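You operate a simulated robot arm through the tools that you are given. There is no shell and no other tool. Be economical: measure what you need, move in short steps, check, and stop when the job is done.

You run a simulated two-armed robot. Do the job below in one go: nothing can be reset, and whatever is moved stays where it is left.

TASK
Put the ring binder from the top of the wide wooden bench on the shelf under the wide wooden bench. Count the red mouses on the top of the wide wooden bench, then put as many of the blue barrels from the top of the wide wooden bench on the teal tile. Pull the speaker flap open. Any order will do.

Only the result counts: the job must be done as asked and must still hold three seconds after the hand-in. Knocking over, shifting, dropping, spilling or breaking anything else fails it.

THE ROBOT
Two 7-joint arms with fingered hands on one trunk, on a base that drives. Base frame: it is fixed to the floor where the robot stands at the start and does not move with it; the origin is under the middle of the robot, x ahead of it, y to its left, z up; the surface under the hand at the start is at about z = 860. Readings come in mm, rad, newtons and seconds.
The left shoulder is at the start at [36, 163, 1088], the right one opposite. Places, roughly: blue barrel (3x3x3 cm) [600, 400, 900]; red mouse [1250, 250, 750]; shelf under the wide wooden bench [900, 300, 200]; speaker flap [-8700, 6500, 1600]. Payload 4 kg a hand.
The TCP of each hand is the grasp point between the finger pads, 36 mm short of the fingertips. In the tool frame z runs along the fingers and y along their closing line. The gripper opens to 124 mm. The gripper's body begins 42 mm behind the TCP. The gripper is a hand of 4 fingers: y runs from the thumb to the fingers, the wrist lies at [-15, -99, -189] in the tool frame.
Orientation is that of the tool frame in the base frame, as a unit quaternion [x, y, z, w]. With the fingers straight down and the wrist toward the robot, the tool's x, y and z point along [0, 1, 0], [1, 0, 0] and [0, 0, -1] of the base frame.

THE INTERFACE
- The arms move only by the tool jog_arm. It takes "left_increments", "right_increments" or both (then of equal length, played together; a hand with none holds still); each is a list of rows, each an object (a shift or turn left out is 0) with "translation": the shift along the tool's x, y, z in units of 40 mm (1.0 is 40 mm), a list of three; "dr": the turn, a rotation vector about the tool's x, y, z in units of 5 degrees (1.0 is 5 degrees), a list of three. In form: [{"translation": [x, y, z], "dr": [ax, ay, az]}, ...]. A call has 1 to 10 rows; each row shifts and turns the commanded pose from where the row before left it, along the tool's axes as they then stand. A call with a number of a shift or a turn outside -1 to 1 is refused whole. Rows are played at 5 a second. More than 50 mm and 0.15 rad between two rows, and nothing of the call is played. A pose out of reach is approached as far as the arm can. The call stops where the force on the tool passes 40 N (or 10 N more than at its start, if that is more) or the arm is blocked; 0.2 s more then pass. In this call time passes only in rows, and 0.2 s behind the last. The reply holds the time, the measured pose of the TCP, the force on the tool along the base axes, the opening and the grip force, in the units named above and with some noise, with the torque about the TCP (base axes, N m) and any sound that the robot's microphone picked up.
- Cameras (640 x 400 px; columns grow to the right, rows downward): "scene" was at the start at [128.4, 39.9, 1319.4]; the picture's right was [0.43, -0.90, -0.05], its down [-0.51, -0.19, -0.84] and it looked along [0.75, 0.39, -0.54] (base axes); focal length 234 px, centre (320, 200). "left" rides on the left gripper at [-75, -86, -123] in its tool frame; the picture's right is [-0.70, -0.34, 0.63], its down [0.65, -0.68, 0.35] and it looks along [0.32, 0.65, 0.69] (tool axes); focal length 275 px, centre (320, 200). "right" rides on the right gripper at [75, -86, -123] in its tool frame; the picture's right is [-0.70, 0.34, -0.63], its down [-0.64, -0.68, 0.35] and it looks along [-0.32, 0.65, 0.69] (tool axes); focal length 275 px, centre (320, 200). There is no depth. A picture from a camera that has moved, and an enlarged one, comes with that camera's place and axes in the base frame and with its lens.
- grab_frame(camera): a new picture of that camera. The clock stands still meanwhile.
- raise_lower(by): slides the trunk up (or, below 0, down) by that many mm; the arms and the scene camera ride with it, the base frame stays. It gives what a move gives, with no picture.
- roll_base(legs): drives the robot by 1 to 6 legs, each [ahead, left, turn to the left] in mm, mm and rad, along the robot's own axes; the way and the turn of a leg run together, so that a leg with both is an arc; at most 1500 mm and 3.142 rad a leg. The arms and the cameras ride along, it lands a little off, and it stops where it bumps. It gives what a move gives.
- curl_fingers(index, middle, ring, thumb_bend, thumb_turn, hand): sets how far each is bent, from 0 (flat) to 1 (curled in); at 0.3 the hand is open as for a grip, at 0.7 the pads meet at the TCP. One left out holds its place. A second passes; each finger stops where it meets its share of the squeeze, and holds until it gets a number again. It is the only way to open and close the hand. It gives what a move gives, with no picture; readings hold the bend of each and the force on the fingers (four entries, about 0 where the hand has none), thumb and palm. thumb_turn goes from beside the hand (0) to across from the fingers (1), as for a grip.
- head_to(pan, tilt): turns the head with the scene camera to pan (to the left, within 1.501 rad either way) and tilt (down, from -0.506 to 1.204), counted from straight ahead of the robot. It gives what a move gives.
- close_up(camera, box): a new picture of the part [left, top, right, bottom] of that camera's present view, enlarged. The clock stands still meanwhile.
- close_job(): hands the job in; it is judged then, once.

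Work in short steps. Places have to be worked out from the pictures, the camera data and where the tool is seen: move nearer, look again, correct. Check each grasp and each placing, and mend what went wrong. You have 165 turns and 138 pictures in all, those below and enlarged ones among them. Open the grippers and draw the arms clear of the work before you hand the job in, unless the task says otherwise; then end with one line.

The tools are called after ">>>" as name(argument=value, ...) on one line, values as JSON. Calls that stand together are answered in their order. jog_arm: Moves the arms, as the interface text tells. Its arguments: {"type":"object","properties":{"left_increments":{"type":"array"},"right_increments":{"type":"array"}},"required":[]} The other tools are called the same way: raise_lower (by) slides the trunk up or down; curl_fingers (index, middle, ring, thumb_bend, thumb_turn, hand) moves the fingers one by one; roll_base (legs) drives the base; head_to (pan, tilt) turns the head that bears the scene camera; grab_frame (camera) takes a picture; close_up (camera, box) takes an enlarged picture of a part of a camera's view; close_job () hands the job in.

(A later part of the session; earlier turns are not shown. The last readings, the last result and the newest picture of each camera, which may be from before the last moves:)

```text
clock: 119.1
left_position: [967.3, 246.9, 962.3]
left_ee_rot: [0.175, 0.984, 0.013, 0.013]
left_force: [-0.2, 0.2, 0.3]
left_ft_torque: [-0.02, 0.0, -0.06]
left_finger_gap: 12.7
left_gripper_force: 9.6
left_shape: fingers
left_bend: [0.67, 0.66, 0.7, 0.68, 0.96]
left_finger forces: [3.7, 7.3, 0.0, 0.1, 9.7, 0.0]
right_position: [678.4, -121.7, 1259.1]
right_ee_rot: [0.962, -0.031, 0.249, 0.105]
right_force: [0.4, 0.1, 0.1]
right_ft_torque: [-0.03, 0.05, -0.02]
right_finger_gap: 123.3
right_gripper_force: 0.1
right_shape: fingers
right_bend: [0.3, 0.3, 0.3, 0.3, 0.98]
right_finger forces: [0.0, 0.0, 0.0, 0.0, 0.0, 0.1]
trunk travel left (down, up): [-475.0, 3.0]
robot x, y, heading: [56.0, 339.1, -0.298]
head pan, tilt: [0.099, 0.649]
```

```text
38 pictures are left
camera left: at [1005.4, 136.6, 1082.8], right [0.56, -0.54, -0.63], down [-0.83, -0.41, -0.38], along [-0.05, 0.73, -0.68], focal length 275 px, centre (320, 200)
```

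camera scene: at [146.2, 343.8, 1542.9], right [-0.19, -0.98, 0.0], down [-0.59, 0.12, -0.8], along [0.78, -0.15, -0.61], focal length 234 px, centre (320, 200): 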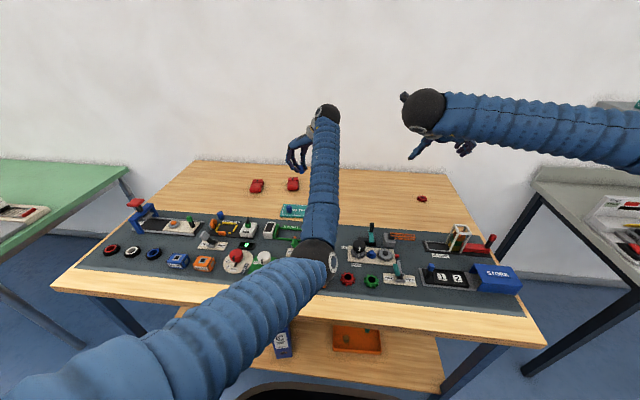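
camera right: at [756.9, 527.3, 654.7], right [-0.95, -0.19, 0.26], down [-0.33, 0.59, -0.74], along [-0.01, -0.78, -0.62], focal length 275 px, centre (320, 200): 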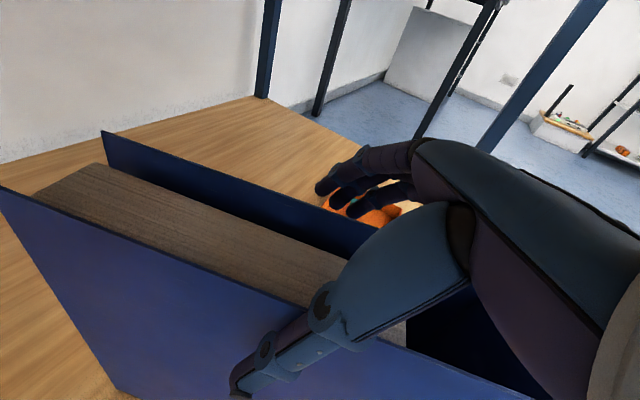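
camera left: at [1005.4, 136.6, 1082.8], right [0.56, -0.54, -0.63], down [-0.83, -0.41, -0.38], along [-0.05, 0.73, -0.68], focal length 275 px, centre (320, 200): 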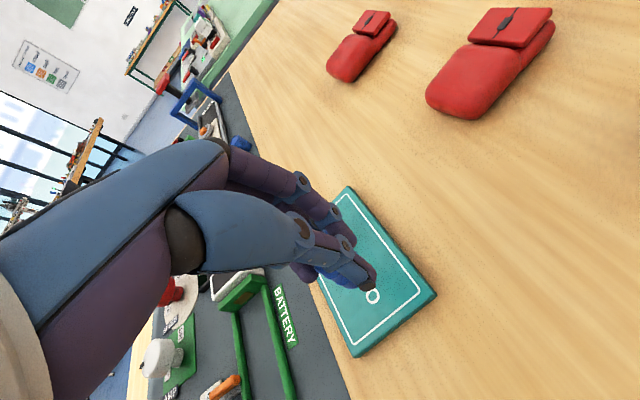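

Works in this pose. I adjust 10 mm right, 8 mm nearer, and lower to ~922.

>>> jog_arm(left_increments=[{"translation": [0.2, -0.25, 0.3]}, {"translation": [0, 0, 0.7]}])

>>> grab_frame(camera="left")

>>> grab_frame(camera="scene")

```text
clock: 119.9
left_position: [967.9, 253.0, 933.8]
left_ee_rot: [0.168, 0.985, 0.016, 0.02]
left_force: [-0.3, -0.6, -0.3]
left_ft_torque: [-0.01, 0.02, -0.01]
left_finger_gap: 12.5
left_gripper_force: 10.3
left_shape: fingers
left_bend: [0.67, 0.66, 0.7, 0.68, 0.96]
left_finger forces: [3.7, 7.3, 0.0, 0.0, 9.8, 0.0]
right_position: [677.5, -122.4, 1258.6]
right_ee_rot: [0.962, -0.032, 0.249, 0.105]
right_force: [-0.4, 0.5, 0.3]
right_ft_torque: [0.03, -0.04, -0.02]
right_finger_gap: 123.5
right_gripper_force: 0.1
right_shape: fingers
right_bend: [0.3, 0.3, 0.3, 0.3, 0.98]
right_finger forces: [0.0, 0.0, 0.0, 0.0, 0.0, 0.0]
trunk travel left (down, up): [-475.0, 3.0]
robot x, y, heading: [61.0, 341.4, -0.295]
head pan, tilt: [0.099, 0.649]
stopped in row 2 (left hand): the arm was blocked; the commanded pose is now the measured one
```

```text
37 pictures are left
camera left: at [1004.5, 143.5, 1054.3], right [0.57, -0.53, -0.62], down [-0.82, -0.42, -0.4], along [-0.05, 0.74, -0.68], focal length 275 px, centre (320, 200)
```

left: 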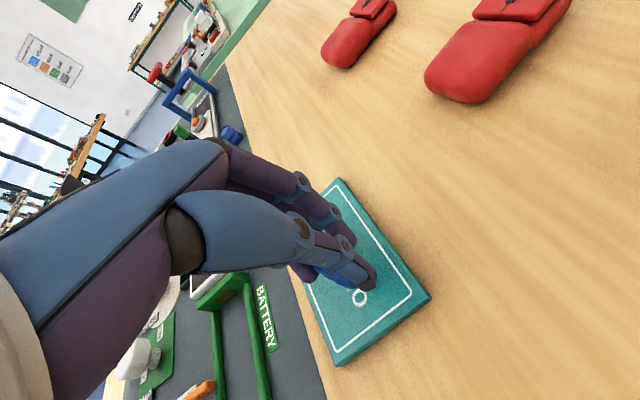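

```text
36 pictures are left
camera scene: at [133.3, 323.3, 1542.9], right [-0.19, -0.98, 0.0], down [-0.59, 0.12, -0.8], along [0.78, -0.15, -0.6], focal length 234 px, centre (320, 200)
```

scene: 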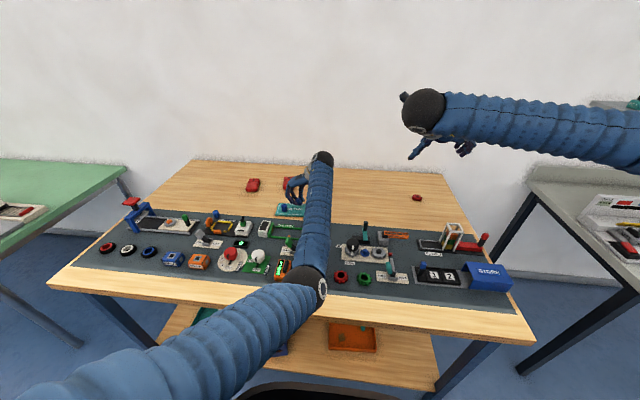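

It's the arm's full reach that limits. I use the base (−8,−16) and trunk to do the final placement instead.

>>> roll_base(legs=[[-8, -16, 0]])

>>> raise_lower(by=-12)

>>> grab_frame(camera="left")

```text
clock: 120.7
left_position: [957.0, 242.6, 931.4]
left_ee_rot: [0.168, 0.985, 0.016, 0.019]
left_force: [0.0, -0.4, 0.6]
left_ft_torque: [-0.02, 0.02, -0.01]
left_finger_gap: 13.0
left_gripper_force: 9.8
left_shape: fingers
left_bend: [0.67, 0.66, 0.7, 0.68, 0.96]
left_finger forces: [3.8, 7.1, 0.0, 0.0, 9.8, 0.0]
right_position: [668.1, -134.0, 1257.1]
right_ee_rot: [0.963, -0.031, 0.248, 0.105]
right_force: [0.7, 0.9, 0.5]
right_ft_torque: [0.02, 0.03, -0.04]
right_finger_gap: 123.6
right_gripper_force: 0.0
right_shape: fingers
right_bend: [0.3, 0.3, 0.3, 0.3, 0.98]
right_finger forces: [0.0, 0.0, 0.1, 0.0, 0.0, 0.1]
trunk travel left (down, up): [-475.0, 3.0]
robot x, y, heading: [51.7, 326.4, -0.29]
head pan, tilt: [0.099, 0.649]
```

```text
clock: 121.3
left_position: [955.3, 240.6, 921.4]
left_ee_rot: [0.167, 0.986, 0.017, 0.02]
left_force: [0.7, -0.3, 0.2]
left_ft_torque: [0.04, 0.01, 0.01]
left_finger_gap: 12.9
left_gripper_force: 10.2
left_shape: fingers
left_bend: [0.67, 0.66, 0.7, 0.68, 0.96]
left_finger forces: [3.7, 7.2, 0.0, 0.1, 9.8, 0.0]
right_position: [666.2, -134.2, 1246.1]
right_ee_rot: [0.962, -0.031, 0.25, 0.103]
right_force: [-0.7, -1.0, 0.0]
right_ft_torque: [0.0, 0.0, 0.0]
right_finger_gap: 123.3
right_gripper_force: 0.0
right_shape: fingers
right_bend: [0.3, 0.3, 0.3, 0.3, 0.98]
right_finger forces: [0.1, 0.0, 0.0, 0.1, 0.1, 0.0]
trunk travel left (down, up): [-463.0, 15.0]
robot x, y, heading: [49.3, 330.8, -0.289]
head pan, tilt: [0.099, 0.649]
```

```text
35 pictures are left
camera left: at [992.7, 130.8, 1041.4], right [0.57, -0.53, -0.62], down [-0.82, -0.42, -0.39], along [-0.05, 0.74, -0.68], focal length 275 px, centre (320, 200)
```

left: 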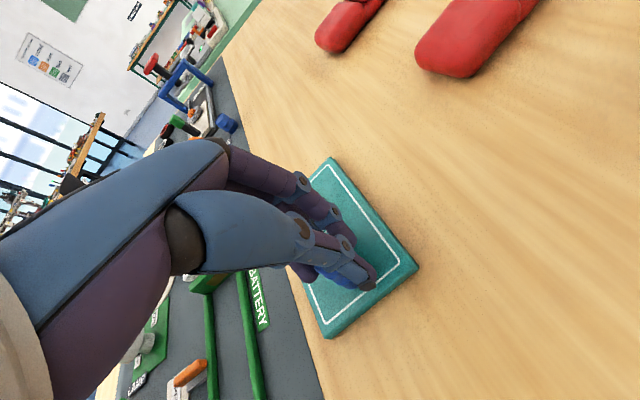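

Position is right (B ≈ [952,247], ~75 mm from A). I lower by the trunk until contact.

>>> raise_lower(by=-6)

>>> raise_lower(by=-3)

```text
clock: 121.8
left_position: [954.8, 241.6, 916.3]
left_ee_rot: [0.168, 0.985, 0.017, 0.021]
left_force: [1.8, 0.7, 7.1]
left_ft_torque: [0.08, -0.09, -0.06]
left_finger_gap: 12.6
left_gripper_force: 12.3
left_shape: fingers
left_bend: [0.67, 0.66, 0.7, 0.68, 0.95]
left_finger forces: [4.5, 7.6, 0.0, 0.0, 12.8, 0.0]
right_position: [665.9, -134.4, 1240.9]
right_ee_rot: [0.962, -0.031, 0.249, 0.104]
right_force: [0.0, -0.5, 0.3]
right_ft_torque: [-0.02, 0.03, 0.01]
right_finger_gap: 123.3
right_gripper_force: 0.1
right_shape: fingers
right_bend: [0.3, 0.3, 0.3, 0.3, 0.98]
right_finger forces: [0.0, 0.0, 0.1, 0.0, 0.0, 0.0]
trunk travel left (down, up): [-457.0, 21.0]
robot x, y, heading: [45.5, 325.4, -0.292]
head pan, tilt: [0.099, 0.649]
```

```text
clock: 122.3
left_position: [954.8, 242.1, 914.9]
left_ee_rot: [0.168, 0.985, 0.018, 0.022]
left_force: [5.7, -1.3, 21.1]
left_ft_torque: [0.11, -0.2, -0.08]
left_finger_gap: 12.7
left_gripper_force: 16.6
left_shape: fingers
left_bend: [0.67, 0.66, 0.7, 0.68, 0.95]
left_finger forces: [4.6, 7.4, 0.1, 0.1, 21.1, 0.1]
right_position: [665.5, -133.9, 1237.6]
right_ee_rot: [0.962, -0.03, 0.249, 0.105]
right_force: [0.3, 0.5, -0.1]
right_ft_torque: [0.02, -0.03, 0.0]
right_finger_gap: 123.6
right_gripper_force: 0.1
right_shape: fingers
right_bend: [0.3, 0.3, 0.3, 0.3, 0.98]
right_finger forces: [0.1, 0.0, 0.1, 0.1, 0.0, 0.0]
trunk travel left (down, up): [-454.0, 24.0]
robot x, y, heading: [43.9, 325.2, -0.291]
head pan, tilt: [0.099, 0.649]
```

Contact. I relieve 2 mm and open the fingers moderately (A stands beyond the fingers).

>>> raise_lower(by=2)

>>> curl_fingers(hand="left", index=0.55, middle=0.55, ring=0.6, thumb_bend=0.5)

>>> close_up(camera="left", box=[220, 130, 460, 350])

```text
clock: 122.9
left_position: [954.8, 241.7, 915.5]
left_ee_rot: [0.168, 0.985, 0.017, 0.021]
left_force: [5.1, -1.7, 19.4]
left_ft_torque: [0.11, -0.19, -0.05]
left_finger_gap: 12.9
left_gripper_force: 15.7
left_shape: fingers
left_bend: [0.67, 0.66, 0.7, 0.68, 0.95]
left_finger forces: [4.7, 7.0, 0.1, 0.0, 19.8, 0.1]
right_position: [667.0, -134.0, 1239.3]
right_ee_rot: [0.962, -0.031, 0.249, 0.104]
right_force: [0.5, -0.3, -0.7]
right_ft_torque: [0.01, 0.0, 0.0]
right_finger_gap: 123.1
right_gripper_force: 0.1
right_shape: fingers
right_bend: [0.3, 0.3, 0.3, 0.3, 0.98]
right_finger forces: [0.0, 0.1, 0.0, 0.1, 0.1, 0.0]
trunk travel left (down, up): [-456.0, 22.0]
robot x, y, heading: [49.1, 324.0, -0.294]
head pan, tilt: [0.099, 0.649]
```

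```text
clock: 123.9
left_position: [956.1, 240.8, 914.0]
left_ee_rot: [0.168, 0.985, 0.017, 0.02]
left_force: [0.1, -0.6, -0.2]
left_ft_torque: [0.0, 0.0, -0.01]
left_finger_gap: 54.2
left_gripper_force: 0.0
left_shape: fingers
left_bend: [0.55, 0.55, 0.6, 0.5, 0.97]
left_finger forces: [0.1, 0.0, 0.0, 0.1, 0.0, 0.1]
right_position: [666.2, -134.3, 1239.0]
right_ee_rot: [0.962, -0.03, 0.249, 0.105]
right_force: [0.3, 0.8, 0.7]
right_ft_torque: [0.0, -0.03, 0.02]
right_finger_gap: 123.4
right_gripper_force: 0.1
right_shape: fingers
right_bend: [0.3, 0.3, 0.3, 0.3, 0.98]
right_finger forces: [0.0, 0.1, 0.0, 0.0, 0.1, 0.0]
trunk travel left (down, up): [-456.0, 22.0]
robot x, y, heading: [50.3, 323.7, -0.294]
head pan, tilt: [0.099, 0.649]
```

```text
1.82 times, centred on (340, 240) of left
camera zoom: at [992.7, 131.3, 1034.3], right [0.57, -0.53, -0.62], down [-0.82, -0.42, -0.39], along [-0.05, 0.74, -0.68], focal length 500 px, centre (284, 127)
```

zoom: 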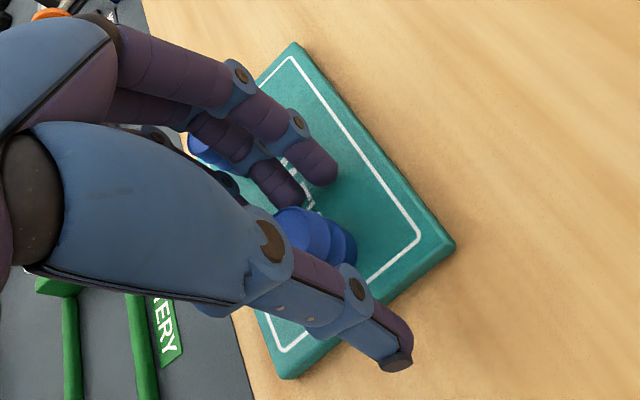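

B stands free; I raise by trunk first (pure vertical), then the arm.

>>> raise_lower(by=21)

>>> jog_arm(left_increments=[{"translation": [0, 0, -0.5]}, {"translation": [0, 0, -1]}, {"translation": [0, 0, -1]}, {"translation": [0, 0, -1]}, {"translation": [0, 0, -1]}])

>>> grab_frame(camera="left")

```text
clock: 124.5
left_position: [955.7, 241.9, 935.3]
left_ee_rot: [0.168, 0.985, 0.018, 0.02]
left_force: [1.0, 0.2, 0.1]
left_ft_torque: [-0.02, -0.02, -0.01]
left_finger_gap: 54.2
left_gripper_force: 0.1
left_shape: fingers
left_bend: [0.55, 0.55, 0.6, 0.5, 0.97]
left_finger forces: [0.0, 0.0, 0.0, 0.1, 0.0, 0.0]
right_position: [667.6, -133.5, 1260.1]
right_ee_rot: [0.962, -0.031, 0.248, 0.105]
right_force: [0.3, -0.3, -0.2]
right_ft_torque: [-0.03, 0.0, 0.01]
right_finger_gap: 123.3
right_gripper_force: 0.1
right_shape: fingers
right_bend: [0.3, 0.3, 0.3, 0.3, 0.98]
right_finger forces: [0.0, 0.2, 0.1, 0.1, 0.0, 0.0]
trunk travel left (down, up): [-477.0, 1.0]
robot x, y, heading: [43.7, 323.8, -0.292]
head pan, tilt: [0.099, 0.649]
```

```text
clock: 125.8
left_position: [947.9, 238.9, 1115.4]
left_ee_rot: [0.168, 0.985, 0.018, 0.02]
left_force: [-0.6, -1.0, -1.2]
left_ft_torque: [0.03, 0.0, 0.02]
left_finger_gap: 53.7
left_gripper_force: 0.1
left_shape: fingers
left_bend: [0.55, 0.55, 0.6, 0.5, 0.97]
left_finger forces: [0.0, 0.0, 0.0, 0.1, 0.1, 0.1]
right_position: [666.8, -133.6, 1260.1]
right_ee_rot: [0.962, -0.031, 0.249, 0.104]
right_force: [-0.1, 0.6, 0.6]
right_ft_torque: [0.01, 0.02, -0.03]
right_finger_gap: 122.9
right_gripper_force: 0.0
right_shape: fingers
right_bend: [0.3, 0.3, 0.3, 0.3, 0.98]
right_finger forces: [0.0, 0.1, 0.0, 0.0, 0.1, 0.0]
trunk travel left (down, up): [-477.0, 1.0]
robot x, y, heading: [43.1, 331.1, -0.294]
head pan, tilt: [0.099, 0.649]
```

```text
33 pictures are left
camera left: at [985.2, 128.2, 1236.4], right [0.57, -0.53, -0.62], down [-0.82, -0.42, -0.39], along [-0.05, 0.74, -0.68], focal length 275 px, centre (320, 200)
```

left: 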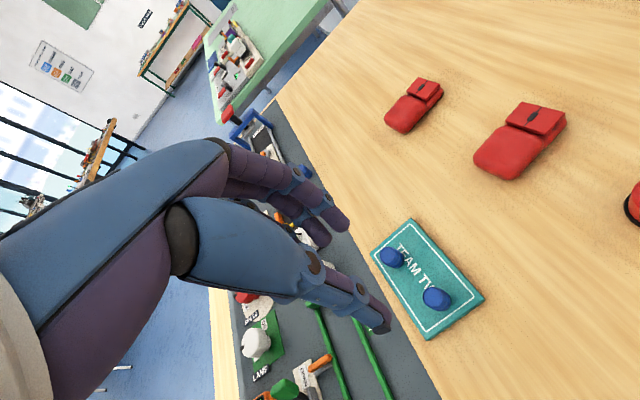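

Both barrels stand on the tile. I back away from the bench and tuck both arms for the drive to the speaker.

>>> roll_base(legs=[[-600, 0, 0]])

>>> jog_arm(left_increments=[{"translation": [1, 0, -0.3]}, {"translation": [1, 0, -0.3]}, {"translation": [1, 0, -0.3]}, {"translation": [1, 0, -0.3]}, {"translation": [1, 0, -0.3]}, {"translation": [1, 0, -0.3]}, {"translation": [1, 0, -0.3]}])

>>> grab_frame(camera="scene")

```text
clock: 129.1
left_position: [372.5, 413.8, 1115.3]
left_ee_rot: [0.165, 0.986, 0.018, 0.019]
left_force: [0.0, -0.6, 0.0]
left_ft_torque: [-0.02, 0.01, -0.01]
left_finger_gap: 53.9
left_gripper_force: 0.2
left_shape: fingers
left_bend: [0.55, 0.55, 0.6, 0.5, 0.97]
left_finger forces: [0.1, 0.1, 0.0, 0.0, 0.0, 0.0]
right_position: [92.8, 40.6, 1259.0]
right_ee_rot: [0.963, -0.028, 0.249, 0.103]
right_force: [0.2, -1.0, 0.8]
right_ft_torque: [-0.02, 0.01, 0.03]
right_finger_gap: 123.5
right_gripper_force: 0.1
right_shape: fingers
right_bend: [0.3, 0.3, 0.3, 0.3, 0.98]
right_finger forces: [0.0, 0.0, 0.0, 0.0, 0.0, 0.0]
trunk travel left (down, up): [-477.0, 1.0]
robot x, y, heading: [-527.1, 495.3, -0.283]
head pan, tilt: [0.099, 0.649]
```

```text
clock: 130.9
left_position: [185.5, 624.9, 1171.2]
left_ee_rot: [0.128, 0.989, 0.06, 0.041]
left_force: [1.0, 0.2, 0.1]
left_ft_torque: [0.04, -0.01, 0.02]
left_finger_gap: 54.1
left_gripper_force: 0.0
left_shape: fingers
left_bend: [0.55, 0.55, 0.6, 0.5, 0.97]
left_finger forces: [0.0, 0.1, 0.0, 0.0, 0.0, 0.1]
left hand out of reach, approached as far as the arm can: row 3, 4, 5, 6, 7
right_position: [94.7, 39.4, 1259.8]
right_ee_rot: [0.963, -0.028, 0.248, 0.104]
right_force: [0.5, 0.6, 0.1]
right_ft_torque: [0.01, -0.01, -0.01]
right_finger_gap: 123.3
right_gripper_force: 0.1
right_shape: fingers
right_bend: [0.3, 0.3, 0.3, 0.3, 0.98]
right_finger forces: [0.0, 0.1, 0.0, 0.0, 0.0, 0.0]
trunk travel left (down, up): [-477.0, 1.0]
robot x, y, heading: [-525.8, 499.3, -0.286]
head pan, tilt: [0.099, 0.649]
stopped in row 7 (left hand): the arm was blocked; the commanded pose is now the measured one
```

```text
32 pictures are left
camera scene: at [-451.7, 482.5, 1544.7], right [-0.19, -0.98, 0.0], down [-0.59, 0.11, -0.8], along [0.78, -0.15, -0.61], focal length 234 px, centre (320, 200)
```

scene: 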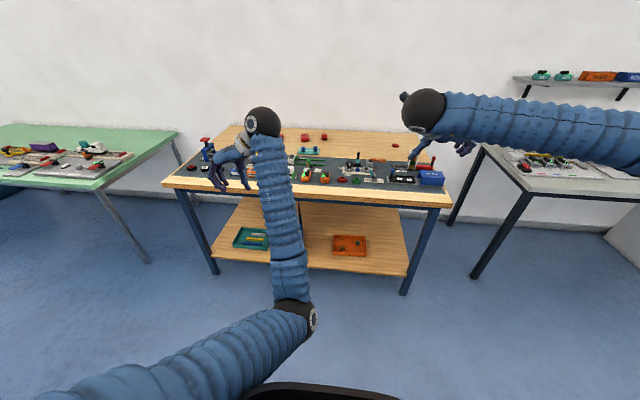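

Now I turn toward the speaker direction (bearing ≈ 2.5 rad) and look ahead.

>>> roll_base(legs=[[0, 0, 2.82]])

>>> head_to(pan=0.0, tilt=0.15)

>>> grab_frame(camera="scene")

```text
clock: 137.9
left_position: [-1243.5, 612.6, 1170.5]
left_ee_rot: [0.953, -0.293, -0.051, 0.052]
left_force: [-0.3, -1.0, -0.3]
left_ft_torque: [0.03, -0.03, -0.01]
left_finger_gap: 54.4
left_gripper_force: 0.1
left_shape: fingers
left_bend: [0.55, 0.55, 0.6, 0.5, 0.97]
left_finger forces: [0.0, 0.0, 0.0, 0.0, 0.1, 0.0]
right_position: [-964.1, 1134.9, 1260.1]
right_ee_rot: [0.189, 0.944, 0.144, -0.227]
right_force: [-1.3, -0.4, -1.0]
right_ft_torque: [0.01, -0.01, -0.01]
right_finger_gap: 123.5
right_gripper_force: 0.1
right_shape: fingers
right_bend: [0.3, 0.3, 0.3, 0.3, 0.98]
right_finger forces: [0.0, 0.0, 0.0, 0.0, 0.0, 0.0]
trunk travel left (down, up): [-477.0, 1.0]
robot x, y, heading: [-526.9, 498.2, 2.517]
head pan, tilt: [0.099, 0.649]
```

```text
clock: 138.9
left_position: [-1242.9, 612.2, 1169.9]
left_ee_rot: [0.954, -0.292, -0.051, 0.053]
left_force: [0.5, -1.0, -0.1]
left_ft_torque: [-0.01, 0.04, 0.01]
left_finger_gap: 54.2
left_gripper_force: 0.1
left_shape: fingers
left_bend: [0.55, 0.55, 0.6, 0.5, 0.97]
left_finger forces: [0.1, 0.0, 0.1, 0.0, 0.0, 0.0]
right_position: [-964.7, 1133.9, 1260.7]
right_ee_rot: [0.189, 0.944, 0.144, -0.227]
right_force: [0.6, 0.1, -0.3]
right_ft_torque: [0.06, 0.0, 0.01]
right_finger_gap: 123.5
right_gripper_force: 0.0
right_shape: fingers
right_bend: [0.3, 0.3, 0.3, 0.3, 0.98]
right_finger forces: [0.1, 0.1, 0.0, 0.0, 0.1, 0.0]
trunk travel left (down, up): [-477.0, 1.0]
robot x, y, heading: [-528.2, 493.6, 2.519]
head pan, tilt: [0.0, 0.15]
```

```text
31 pictures are left
camera scene: at [-595.8, 545.5, 1590.4], right [0.59, 0.81, 0.0], down [0.12, -0.09, -0.99], along [-0.8, 0.58, -0.15], focal length 234 px, centre (320, 200)
```

scene: 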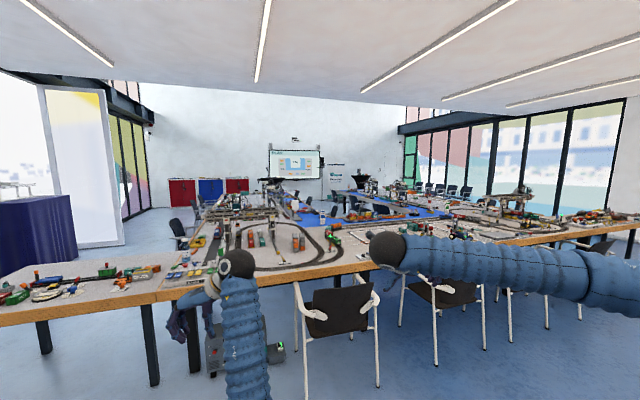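

A large table layout lies in between. I zoom on the far wall for the speaker and the map of the room.

>>> close_up(camera="scene", box=[230, 120, 390, 220])

>>> close_up(camera="scene", box=[0, 120, 320, 320])

```text
4.00 times, centred on (310, 170) of scene
camera zoom: at [-595.8, 545.5, 1590.4], right [0.59, 0.81, 0.0], down [0.12, -0.09, -0.99], along [-0.8, 0.58, -0.15], focal length 938 px, centre (360, 320)
```

zoom: 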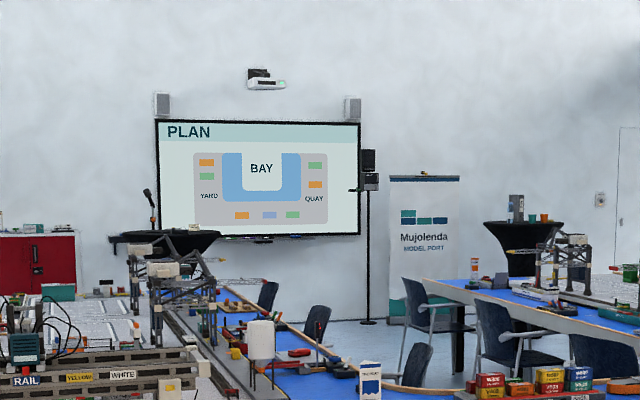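

```text
2.00 times, centred on (160, 220) of scene
camera zoom: at [-595.8, 545.5, 1590.4], right [0.59, 0.81, 0.0], down [0.12, -0.09, -0.99], along [-0.8, 0.58, -0.15], focal length 469 px, centre (640, 160)
```

zoom: 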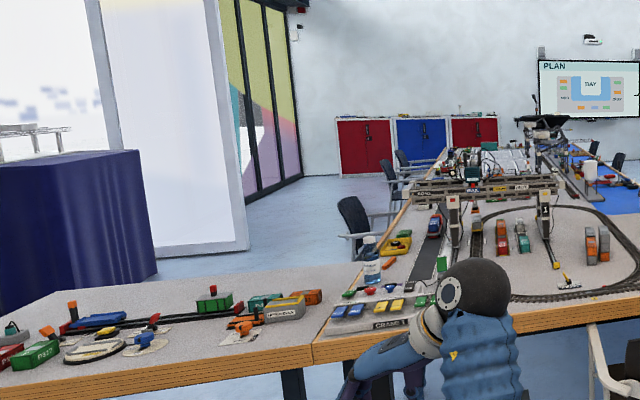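

The PA speaker stands on a pole right of the screen, around [-8700,6545,~1650]. I look left and right to choose a way around the tables.

>>> head_to(pan=0.95, tilt=0.2)

>>> grab_frame(camera="scene")

>>> head_to(pan=-0.95, tilt=0.2)

>>> grab_frame(camera="scene")

```text
clock: 140.1
left_position: [-1243.7, 612.5, 1169.6]
left_ee_rot: [0.953, -0.292, -0.05, 0.054]
left_force: [-0.7, -0.5, 0.1]
left_ft_torque: [-0.03, -0.01, -0.04]
left_finger_gap: 54.2
left_gripper_force: 0.1
left_shape: fingers
left_bend: [0.55, 0.55, 0.6, 0.5, 0.97]
left_finger forces: [0.1, 0.0, 0.0, 0.0, 0.0, 0.0]
right_position: [-963.7, 1133.9, 1260.0]
right_ee_rot: [0.189, 0.944, 0.144, -0.228]
right_force: [-0.2, -0.3, -0.6]
right_ft_torque: [0.0, -0.01, 0.0]
right_finger_gap: 123.0
right_gripper_force: 0.0
right_shape: fingers
right_bend: [0.3, 0.3, 0.3, 0.3, 0.98]
right_finger forces: [0.0, 0.0, 0.0, 0.0, 0.0, 0.1]
trunk travel left (down, up): [-477.0, 1.0]
robot x, y, heading: [-527.8, 497.8, 2.513]
head pan, tilt: [0.949, 0.201]
```

```text
28 pictures are left
camera scene: at [-609.0, 461.6, 1585.8], right [-0.32, 0.95, 0.0], down [0.19, 0.06, -0.98], along [-0.93, -0.31, -0.2], focal length 234 px, centre (320, 200)
```

scene: 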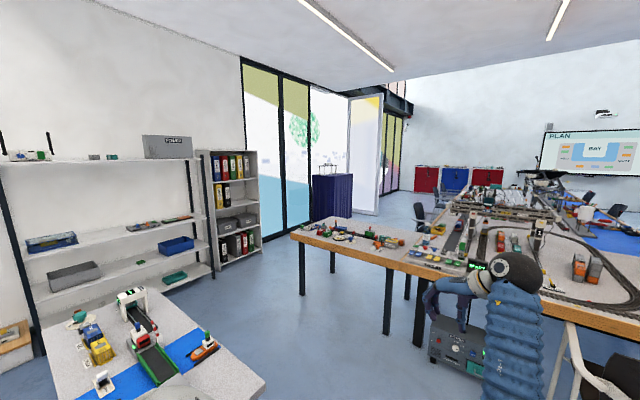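

```text
clock: 142.0
left_position: [-1242.7, 611.9, 1170.5]
left_ee_rot: [0.954, -0.291, -0.051, 0.053]
left_force: [1.3, 0.0, 0.0]
left_ft_torque: [-0.02, 0.0, -0.03]
left_finger_gap: 54.1
left_gripper_force: 0.0
left_shape: fingers
left_bend: [0.55, 0.55, 0.6, 0.5, 0.97]
left_finger forces: [0.0, 0.0, 0.0, 0.0, 0.1, 0.0]
right_position: [-964.6, 1134.1, 1259.7]
right_ee_rot: [0.189, 0.944, 0.144, -0.228]
right_force: [0.1, -0.3, 0.5]
right_ft_torque: [0.0, -0.01, 0.0]
right_finger_gap: 123.3
right_gripper_force: 0.0
right_shape: fingers
right_bend: [0.3, 0.3, 0.3, 0.3, 0.98]
right_finger forces: [0.1, 0.0, 0.0, 0.0, 0.0, 0.1]
trunk travel left (down, up): [-477.0, 1.0]
robot x, y, heading: [-526.1, 496.7, 2.518]
head pan, tilt: [-0.949, 0.201]
```

```text
27 pictures are left
camera scene: at [-520.3, 584.4, 1585.8], right [1.0, 0.0, 0.0], down [0.0, -0.2, -0.98], along [0.0, 0.98, -0.2], focal length 234 px, centre (320, 200)
```

scene: 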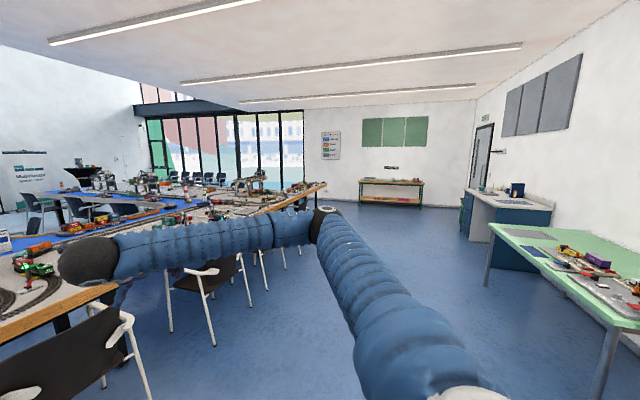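

I plan the left route in room coordinates (s along the bench, m away from it): cross to the aisle at m≈2150, go left past the near table's end (s≈−1060), then up the aisle. First legs, then a look.

>>> roll_base(legs=[[990, 565, 0], [0, 0, 1.895]])

>>> head_to(pan=-0.3, tilt=0.35)

>>> grab_frame(camera="scene")

```text
clock: 152.3
left_position: [-1539.6, -104.1, 1170.5]
left_ee_rot: [0.795, 0.602, 0.013, 0.072]
left_force: [-0.3, -0.5, -0.2]
left_ft_torque: [0.05, -0.01, 0.01]
left_finger_gap: 53.9
left_gripper_force: 0.1
left_shape: fingers
left_bend: [0.55, 0.55, 0.6, 0.5, 0.97]
left_finger forces: [0.0, 0.0, 0.0, 0.0, 0.1, 0.0]
right_position: [-2123.4, -3.3, 1259.6]
right_ee_rot: [-0.655, 0.706, -0.1, -0.25]
right_force: [0.0, -0.5, 0.2]
right_ft_torque: [-0.01, -0.01, 0.01]
right_finger_gap: 123.5
right_gripper_force: 0.0
right_shape: fingers
right_bend: [0.3, 0.3, 0.3, 0.3, 0.98]
right_finger forces: [0.0, 0.0, 0.1, 0.0, 0.1, 0.0]
trunk travel left (down, up): [-477.0, 1.0]
robot x, y, heading: [-1653.7, 610.0, -1.879]
head pan, tilt: [-0.949, 0.201]
```

```text
clock: 153.3
left_position: [-1539.1, -104.0, 1170.9]
left_ee_rot: [0.796, 0.601, 0.013, 0.073]
left_force: [0.0, 1.3, 0.5]
left_ft_torque: [0.0, 0.0, 0.0]
left_finger_gap: 54.4
left_gripper_force: 0.0
left_shape: fingers
left_bend: [0.55, 0.55, 0.6, 0.5, 0.97]
left_finger forces: [0.1, 0.0, 0.0, 0.1, 0.0, 0.0]
right_position: [-2123.3, -3.8, 1258.1]
right_ee_rot: [-0.654, 0.707, -0.1, -0.25]
right_force: [-0.2, 1.0, 0.2]
right_ft_torque: [0.0, 0.01, 0.01]
right_finger_gap: 123.2
right_gripper_force: 0.1
right_shape: fingers
right_bend: [0.3, 0.3, 0.3, 0.3, 0.98]
right_finger forces: [0.0, 0.1, 0.0, 0.0, 0.0, 0.0]
trunk travel left (down, up): [-477.0, 1.0]
robot x, y, heading: [-1654.5, 609.5, -1.876]
head pan, tilt: [-0.3, 0.351]
```

```text
26 pictures are left
camera scene: at [-1706.0, 543.1, 1571.8], right [-0.82, 0.57, 0.0], down [0.2, 0.28, -0.94], along [-0.54, -0.77, -0.34], focal length 234 px, centre (320, 200)
```

scene: 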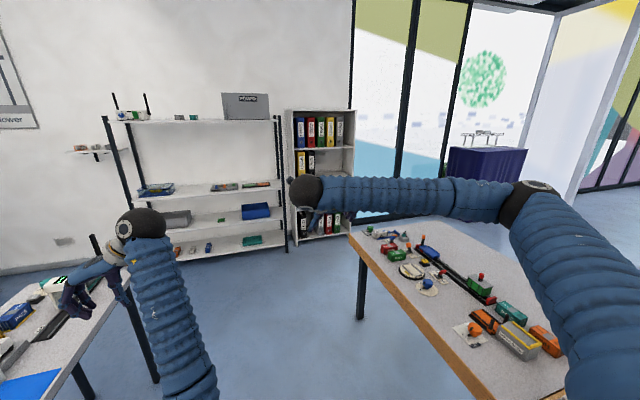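

The aisle is clear. I drive forward 1300, turn right to face up the side aisle, sidestep left and drive on 1500.

>>> roll_base(legs=[[1300, 0, 0], [0, 0, -1.566], [0, 560, 0], [1500, 0, 0]])

>>> head_to(pan=0.0, tilt=0.3)

>>> grab_frame(camera="scene")

```text
clock: 173.5
left_position: [-4367.8, -853.5, 1170.8]
left_ee_rot: [0.989, -0.132, -0.041, 0.06]
left_force: [0.6, 0.9, 0.6]
left_ft_torque: [-0.06, 0.02, -0.04]
left_finger_gap: 54.2
left_gripper_force: 0.1
left_shape: fingers
left_bend: [0.55, 0.55, 0.6, 0.5, 0.97]
left_finger forces: [0.1, 0.1, 0.0, 0.0, 0.0, 0.1]
right_position: [-4271.6, -268.1, 1260.4]
right_ee_rot: [0.033, 0.963, 0.105, -0.248]
right_force: [-0.1, -0.2, 0.2]
right_ft_torque: [0.01, 0.0, -0.02]
right_finger_gap: 123.2
right_gripper_force: 0.1
right_shape: fingers
right_bend: [0.3, 0.3, 0.3, 0.3, 0.98]
right_finger forces: [0.1, 0.0, 0.0, 0.1, 0.1, 0.0]
trunk travel left (down, up): [-477.0, 1.0]
robot x, y, heading: [-3654.1, -732.6, 2.846]
head pan, tilt: [-0.3, 0.351]
```

```text
clock: 174.3
left_position: [-4367.4, -853.6, 1171.4]
left_ee_rot: [0.989, -0.132, -0.041, 0.06]
left_force: [0.1, 0.4, 0.1]
left_ft_torque: [0.02, -0.03, -0.04]
left_finger_gap: 54.0
left_gripper_force: 0.1
left_shape: fingers
left_bend: [0.55, 0.55, 0.6, 0.5, 0.97]
left_finger forces: [0.0, 0.0, 0.1, 0.0, 0.0, 0.0]
right_position: [-4270.8, -268.9, 1260.1]
right_ee_rot: [0.034, 0.962, 0.105, -0.248]
right_force: [-0.2, 0.1, 0.7]
right_ft_torque: [-0.03, -0.01, -0.02]
right_finger_gap: 123.2
right_gripper_force: 0.0
right_shape: fingers
right_bend: [0.3, 0.3, 0.3, 0.3, 0.98]
right_finger forces: [0.1, 0.0, 0.0, 0.0, 0.0, 0.0]
trunk travel left (down, up): [-477.0, 1.0]
robot x, y, heading: [-3650.7, -731.5, 2.841]
head pan, tilt: [0.0, 0.3]
```

```text
25 pictures are left
camera scene: at [-3733.0, -706.9, 1576.5], right [0.29, 0.96, 0.0], down [0.28, -0.09, -0.96], along [-0.91, 0.28, -0.3], focal length 234 px, centre (320, 200)
```

scene: 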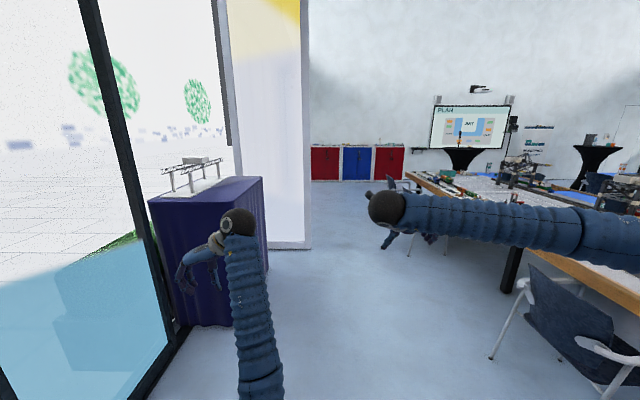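

Clear aisle between the white panel (s≈−1750) and chairs (s≈−360). I shift right to s≈−1090 and drive up the aisle.

>>> roll_base(legs=[[1000, -485, 0], [1500, 0, 0], [1500, 0, 0], [1100, 0, 0]])

>>> head_to(pan=-1.1, tilt=0.25)

>>> grab_frame(camera="scene")

```text
clock: 199.3
left_position: [-9107.6, 1129.2, 1170.1]
left_ee_rot: [0.988, -0.134, -0.041, 0.061]
left_force: [0.1, -0.1, -0.1]
left_ft_torque: [0.01, 0.01, 0.01]
left_finger_gap: 54.3
left_gripper_force: 0.1
left_shape: fingers
left_bend: [0.55, 0.55, 0.6, 0.5, 0.97]
left_finger forces: [0.0, 0.1, 0.1, 0.1, 0.1, 0.1]
right_position: [-9010.4, 1713.2, 1259.0]
right_ee_rot: [0.034, 0.962, 0.105, -0.248]
right_force: [0.1, -0.7, 0.0]
right_ft_torque: [-0.03, 0.0, -0.01]
right_finger_gap: 123.4
right_gripper_force: 0.1
right_shape: fingers
right_bend: [0.3, 0.3, 0.3, 0.3, 0.98]
right_finger forces: [0.0, 0.0, 0.1, 0.1, 0.0, 0.1]
trunk travel left (down, up): [-477.0, 1.0]
robot x, y, heading: [-8391.4, 1249.5, 2.845]
head pan, tilt: [0.0, 0.3]
```

```text
clock: 200.7
left_position: [-9107.0, 1127.9, 1170.6]
left_ee_rot: [0.988, -0.134, -0.042, 0.06]
left_force: [-0.4, -0.7, -0.5]
left_ft_torque: [0.03, -0.01, 0.01]
left_finger_gap: 54.1
left_gripper_force: 0.0
left_shape: fingers
left_bend: [0.55, 0.55, 0.6, 0.5, 0.97]
left_finger forces: [0.1, 0.1, 0.1, 0.1, 0.0, 0.0]
right_position: [-9010.2, 1712.8, 1260.7]
right_ee_rot: [0.034, 0.963, 0.104, -0.248]
right_force: [-0.7, 0.1, 0.0]
right_ft_torque: [0.03, 0.02, 0.01]
right_finger_gap: 123.2
right_gripper_force: 0.1
right_shape: fingers
right_bend: [0.3, 0.3, 0.3, 0.3, 0.98]
right_finger forces: [0.0, 0.0, 0.0, 0.0, 0.0, 0.1]
trunk travel left (down, up): [-477.0, 1.0]
robot x, y, heading: [-8390.7, 1249.8, 2.838]
head pan, tilt: [-1.1, 0.25]
```

```text
24 pictures are left
camera scene: at [-8399.8, 1338.3, 1581.3], right [0.99, 0.17, 0.0], down [0.04, -0.24, -0.97], along [-0.17, 0.95, -0.25], focal length 234 px, centre (320, 200)
```

scene: 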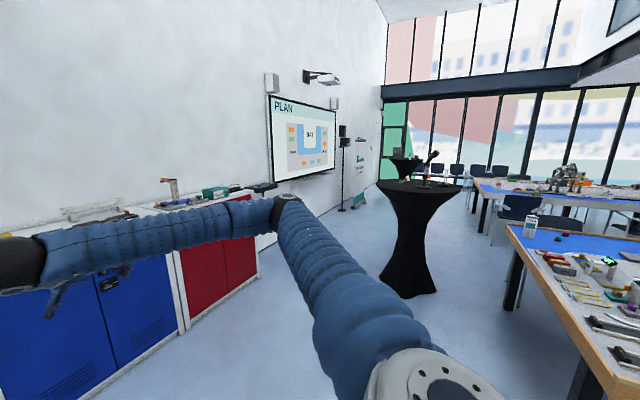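

The cocktail table stands at s≈1400, m≈9000; I'll pass on its wall side at m≈10050. Turn, sidestep, advance, look.

>>> roll_base(legs=[[0, 0, -1.568], [0, 1270, 0], [1400, 0, 0]])

>>> head_to(pan=0.0, tilt=0.2)

>>> grab_frame(camera="scene")

```text
clock: 217.4
left_position: [-9343.2, 3666.8, 1170.2]
left_ee_rot: [-0.61, 0.789, 0.072, -0.014]
left_force: [-0.5, -0.3, 0.2]
left_ft_torque: [0.03, -0.03, 0.03]
left_finger_gap: 54.1
left_gripper_force: 0.0
left_shape: fingers
left_bend: [0.55, 0.55, 0.6, 0.5, 0.97]
left_finger forces: [0.0, 0.1, 0.0, 0.0, 0.1, 0.1]
right_position: [-8757.4, 3578.9, 1260.5]
right_ee_rot: [0.7, 0.661, 0.249, -0.103]
right_force: [-0.4, 0.3, 0.9]
right_ft_torque: [0.0, 0.03, -0.02]
right_finger_gap: 123.3
right_gripper_force: 0.1
right_shape: fingers
right_bend: [0.3, 0.3, 0.3, 0.3, 0.98]
right_finger forces: [0.1, 0.1, 0.0, 0.1, 0.0, 0.1]
trunk travel left (down, up): [-477.0, 1.0]
robot x, y, heading: [-9214.1, 2958.9, 1.285]
head pan, tilt: [-1.1, 0.25]
```

```text
clock: 218.8
left_position: [-9343.3, 3666.4, 1170.6]
left_ee_rot: [-0.61, 0.789, 0.072, -0.014]
left_force: [0.3, 0.7, -0.4]
left_ft_torque: [0.03, 0.01, 0.01]
left_finger_gap: 54.2
left_gripper_force: 0.0
left_shape: fingers
left_bend: [0.55, 0.55, 0.6, 0.5, 0.97]
left_finger forces: [0.1, 0.0, 0.0, 0.0, 0.0, 0.0]
right_position: [-8758.1, 3579.9, 1260.1]
right_ee_rot: [0.7, 0.662, 0.249, -0.103]
right_force: [0.1, -0.1, 0.7]
right_ft_torque: [0.05, -0.01, 0.03]
right_finger_gap: 123.3
right_gripper_force: 0.1
right_shape: fingers
right_bend: [0.3, 0.3, 0.3, 0.3, 0.98]
right_finger forces: [0.1, 0.1, 0.0, 0.1, 0.0, 0.1]
trunk travel left (down, up): [-477.0, 1.0]
robot x, y, heading: [-9213.8, 2956.9, 1.281]
head pan, tilt: [0.0, 0.201]
```

```text
23 pictures are left
camera scene: at [-9188.5, 3034.8, 1585.8], right [0.96, -0.28, 0.0], down [-0.06, -0.19, -0.98], along [0.28, 0.94, -0.2], focal length 234 px, centre (320, 200)
```

scene: 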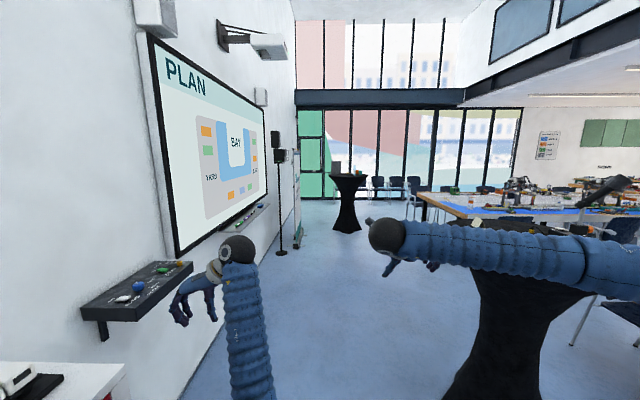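

I zoom on the speaker on its pole from here.

>>> close_up(camera="scene", box=[240, 115, 320, 175])

```text
6.67 times, centred on (280, 145) of scene
camera zoom: at [-9188.5, 3034.8, 1585.8], right [0.96, -0.28, 0.0], down [-0.06, -0.19, -0.98], along [0.28, 0.94, -0.2], focal length 1563 px, centre (587, 567)
```

zoom: 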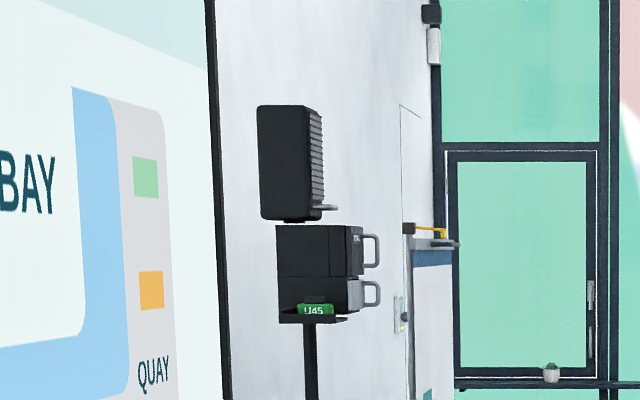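

The speaker has a ribbed front facing the room with a handle at its lower edge, plus drawers below. I pass the cocktail table, then turn to face the wall side and strafe nearer.

>>> roll_base(legs=[[1000, 50, 0], [700, 0, 0], [600, -370, 0], [0, 0, 1.555], [0, -900, 0]])

>>> head_to(pan=-0.35, tilt=0.0)

>>> grab_frame(camera="scene")

```text
clock: 238.9
left_position: [-8707.4, 5810.7, 1170.5]
left_ee_rot: [0.987, -0.14, -0.041, 0.061]
left_force: [-0.3, 0.2, 0.3]
left_ft_torque: [0.02, -0.02, 0.0]
left_finger_gap: 54.2
left_gripper_force: 0.0
left_shape: fingers
left_bend: [0.55, 0.55, 0.6, 0.5, 0.97]
left_finger forces: [0.0, 0.1, 0.0, 0.1, 0.0, 0.0]
right_position: [-8602.4, 6393.8, 1259.7]
right_ee_rot: [0.041, 0.962, 0.106, -0.248]
right_force: [0.5, 0.1, 0.3]
right_ft_torque: [0.01, -0.02, -0.02]
right_finger_gap: 123.2
right_gripper_force: 0.2
right_shape: fingers
right_bend: [0.3, 0.3, 0.3, 0.3, 0.98]
right_finger forces: [0.0, 0.0, 0.0, 0.1, 0.0, 0.0]
trunk travel left (down, up): [-477.0, 1.0]
robot x, y, heading: [-7993.5, 5922.4, 2.825]
head pan, tilt: [0.0, 0.201]
```

```text
clock: 239.7
left_position: [-8709.0, 5810.6, 1170.8]
left_ee_rot: [0.987, -0.14, -0.042, 0.06]
left_force: [-1.0, -0.4, -0.2]
left_ft_torque: [-0.01, -0.01, 0.02]
left_finger_gap: 54.0
left_gripper_force: 0.0
left_shape: fingers
left_bend: [0.55, 0.55, 0.6, 0.5, 0.97]
left_finger forces: [0.1, 0.0, 0.0, 0.1, 0.0, 0.0]
right_position: [-8602.8, 6393.8, 1259.7]
right_ee_rot: [0.04, 0.962, 0.107, -0.248]
right_force: [-0.7, -0.5, -0.3]
right_ft_torque: [0.03, -0.01, 0.02]
right_finger_gap: 123.1
right_gripper_force: 0.0
right_shape: fingers
right_bend: [0.3, 0.3, 0.3, 0.3, 0.98]
right_finger forces: [0.0, 0.0, 0.0, 0.0, 0.0, 0.0]
trunk travel left (down, up): [-477.0, 1.0]
robot x, y, heading: [-7989.4, 5920.8, 2.828]
head pan, tilt: [-0.351, 0.0]
```

```text
21 pictures are left
camera scene: at [-8054.5, 5973.1, 1604.2], right [0.62, 0.79, 0.0], down [0.0, 0.0, -1.0], along [-0.79, 0.62, 0.0], focal length 234 px, centre (320, 200)
```

scene: 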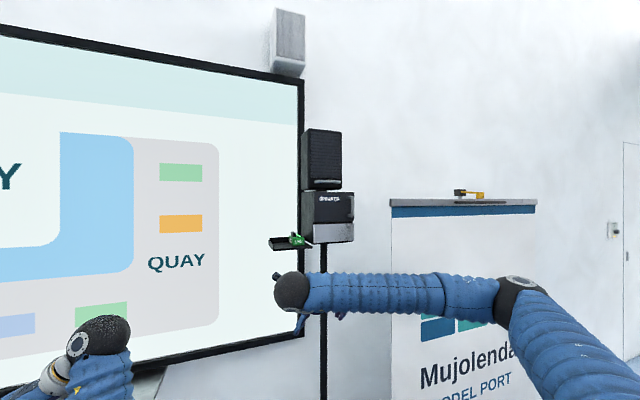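

I zoom in on the speaker and its compartments.

>>> close_up(camera="scene", box=[255, 115, 375, 265])

```text
2.67 times, centred on (315, 190) of scene
camera zoom: at [-8054.5, 5973.1, 1604.2], right [0.62, 0.79, 0.0], down [0.0, 0.0, -1.0], along [-0.79, 0.62, 0.0], focal length 625 px, centre (333, 227)
```

zoom: 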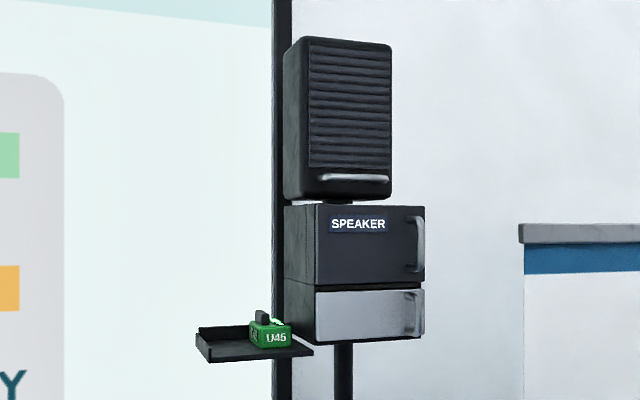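

The labelled SPEAKER door (hinge left, vertical handle at right) is the flap: handle at ≈[-8632,6572], z 1545–1620. I back off 200 mm, strafe in front of it, and level the right hand to point forward.

>>> roll_base(legs=[[-200, 0, 0], [0, -370, 0]])

>>> jog_arm(right_increments=[{"dr": [0, 1, 0]}, {"dr": [0, 1, 0]}, {"dr": [0, 1, 0]}, {"dr": [0, 1, 0]}, {"dr": [0, 1, 0]}, {"dr": [0, 1, 0]}, {"dr": [0, 1, 0]}, {"dr": [0, 1, 0]}, {"dr": [0, 1, 0]}, {"dr": [0, 1, 0]}])

>>> jog_arm(right_increments=[{"dr": [0, 1, 0]}, {"dr": [0, 1, 0]}, {"dr": [0, 0, 1]}, {"dr": [0, 0, 1]}, {"dr": [-0.9, 0, 0]}, {"dr": [-0.9, 0, 0]}, {"translation": [0.9, -0.7, 0]}, {"translation": [0.9, -0.7, 0]}, {"translation": [0.9, -0.7, 0]}, {"translation": [0.9, -0.7, 0]}])

```text
clock: 243.3
left_position: [-8406.7, 6102.5, 1170.2]
left_ee_rot: [0.987, -0.142, -0.043, 0.06]
left_force: [0.3, -0.3, -0.2]
left_ft_torque: [0.01, -0.01, 0.0]
left_finger_gap: 53.9
left_gripper_force: 0.0
left_shape: fingers
left_bend: [0.55, 0.55, 0.6, 0.5, 0.97]
left_finger forces: [0.1, 0.0, 0.0, 0.0, 0.0, 0.0]
right_position: [-8298.6, 6683.8, 1259.4]
right_ee_rot: [0.042, 0.962, 0.107, -0.248]
right_force: [0.1, -0.2, 0.1]
right_ft_torque: [-0.02, 0.02, 0.0]
right_finger_gap: 123.3
right_gripper_force: 0.1
right_shape: fingers
right_bend: [0.3, 0.3, 0.3, 0.3, 0.98]
right_finger forces: [0.0, 0.0, 0.0, 0.1, 0.0, 0.0]
trunk travel left (down, up): [-477.0, 1.0]
robot x, y, heading: [-7690.1, 6209.6, 2.828]
head pan, tilt: [-0.351, 0.0]
```

```text
clock: 245.5
left_position: [-8406.8, 6100.5, 1170.8]
left_ee_rot: [0.987, -0.142, -0.043, 0.059]
left_force: [0.9, -0.5, 0.0]
left_ft_torque: [0.08, -0.01, 0.03]
left_finger_gap: 54.3
left_gripper_force: 0.1
left_shape: fingers
left_bend: [0.55, 0.55, 0.6, 0.5, 0.97]
left_finger forces: [0.1, 0.1, 0.0, 0.0, 0.0, 0.0]
right_position: [-8298.5, 6683.2, 1260.6]
right_ee_rot: [-0.007, 0.767, 0.115, -0.631]
right_force: [0.1, 0.4, -0.1]
right_ft_torque: [-0.01, -0.01, -0.02]
right_finger_gap: 123.3
right_gripper_force: 0.1
right_shape: fingers
right_bend: [0.3, 0.3, 0.3, 0.3, 0.98]
right_finger forces: [0.0, 0.0, 0.1, 0.0, 0.0, 0.1]
trunk travel left (down, up): [-477.0, 1.0]
robot x, y, heading: [-7690.6, 6212.1, 2.828]
head pan, tilt: [-0.351, 0.0]
```

```text
clock: 247.7
left_position: [-8405.6, 6099.5, 1170.2]
left_ee_rot: [0.987, -0.142, -0.041, 0.059]
left_force: [0.0, -0.2, -0.3]
left_ft_torque: [0.0, -0.01, -0.04]
left_finger_gap: 54.2
left_gripper_force: 0.1
left_shape: fingers
left_bend: [0.55, 0.55, 0.6, 0.5, 0.97]
left_finger forces: [0.0, 0.1, 0.1, 0.1, 0.0, 0.0]
right_position: [-8342.7, 6546.8, 1417.3]
right_ee_rot: [0.098, 0.703, 0.109, -0.696]
right_force: [-0.1, -0.3, 0.0]
right_ft_torque: [0.02, 0.0, 0.02]
right_finger_gap: 123.4
right_gripper_force: 0.0
right_shape: fingers
right_bend: [0.3, 0.3, 0.3, 0.3, 0.98]
right_finger forces: [0.0, 0.0, 0.0, 0.0, 0.0, 0.0]
right hand out of reach, approached as far as the arm can: row 1, 2
trunk travel left (down, up): [-477.0, 1.0]
robot x, y, heading: [-7692.7, 6207.3, 2.822]
head pan, tilt: [-0.351, 0.0]
```

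The hand now points at the wall, level. I raise it to handle height and shift left 60 mm, then look.

>>> jog_arm(right_increments=[{"translation": [0.83, -0.3, 0]}, {"translation": [0.83, -0.3, 0]}, {"translation": [0.83, -0.3, 0]}, {"translation": [0.83, -0.3, 0]}, {"translation": [0.83, -0.3, 0]}])

>>> grab_frame(camera="right")

>>> grab_frame(camera="scene")

```text
clock: 248.9
left_position: [-8405.8, 6101.6, 1171.0]
left_ee_rot: [0.987, -0.142, -0.042, 0.061]
left_force: [0.8, -0.2, 0.5]
left_ft_torque: [0.05, 0.0, 0.0]
left_finger_gap: 54.3
left_gripper_force: 0.1
left_shape: fingers
left_bend: [0.55, 0.55, 0.6, 0.5, 0.97]
left_finger forces: [0.0, 0.0, 0.1, 0.1, 0.0, 0.1]
right_position: [-8359.9, 6489.1, 1581.9]
right_ee_rot: [0.099, 0.702, 0.108, -0.697]
right_force: [1.0, -0.6, 0.2]
right_ft_torque: [0.02, -0.01, 0.0]
right_finger_gap: 123.3
right_gripper_force: 0.0
right_shape: fingers
right_bend: [0.3, 0.3, 0.3, 0.3, 0.98]
right_finger forces: [0.1, 0.1, 0.0, 0.0, 0.1, 0.0]
trunk travel left (down, up): [-477.0, 1.0]
robot x, y, heading: [-7686.8, 6210.6, 2.824]
head pan, tilt: [-0.351, 0.0]
```

```text
19 pictures are left
camera right: at [-8269.5, 6371.3, 1657.1], right [0.71, 0.15, -0.69], down [-0.52, -0.54, -0.66], along [-0.47, 0.83, -0.31], focal length 275 px, centre (320, 200)
```

right: 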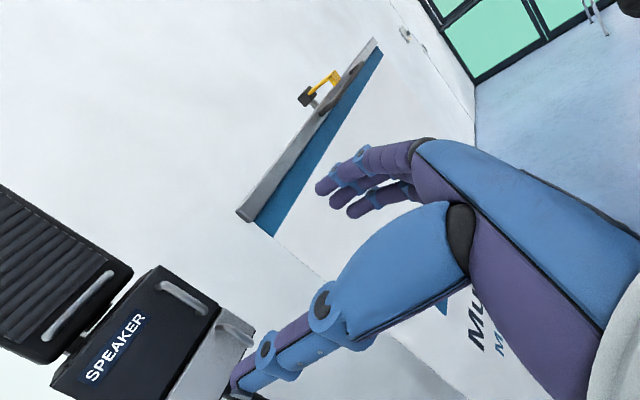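

```text
18 pictures are left
camera scene: at [-7751.2, 6261.8, 1604.3], right [0.62, 0.79, 0.0], down [0.0, 0.0, -1.0], along [-0.79, 0.62, 0.0], focal length 234 px, centre (320, 200)
```

scene: 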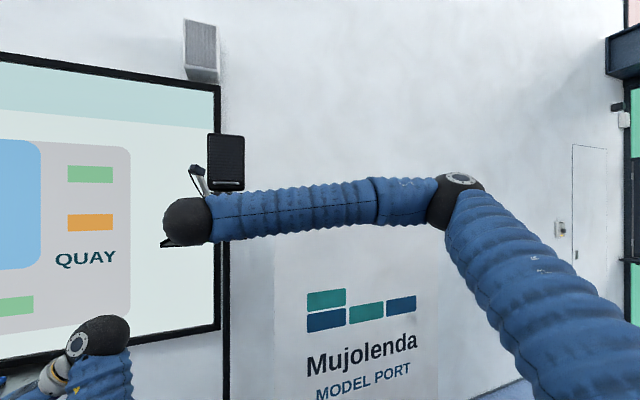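

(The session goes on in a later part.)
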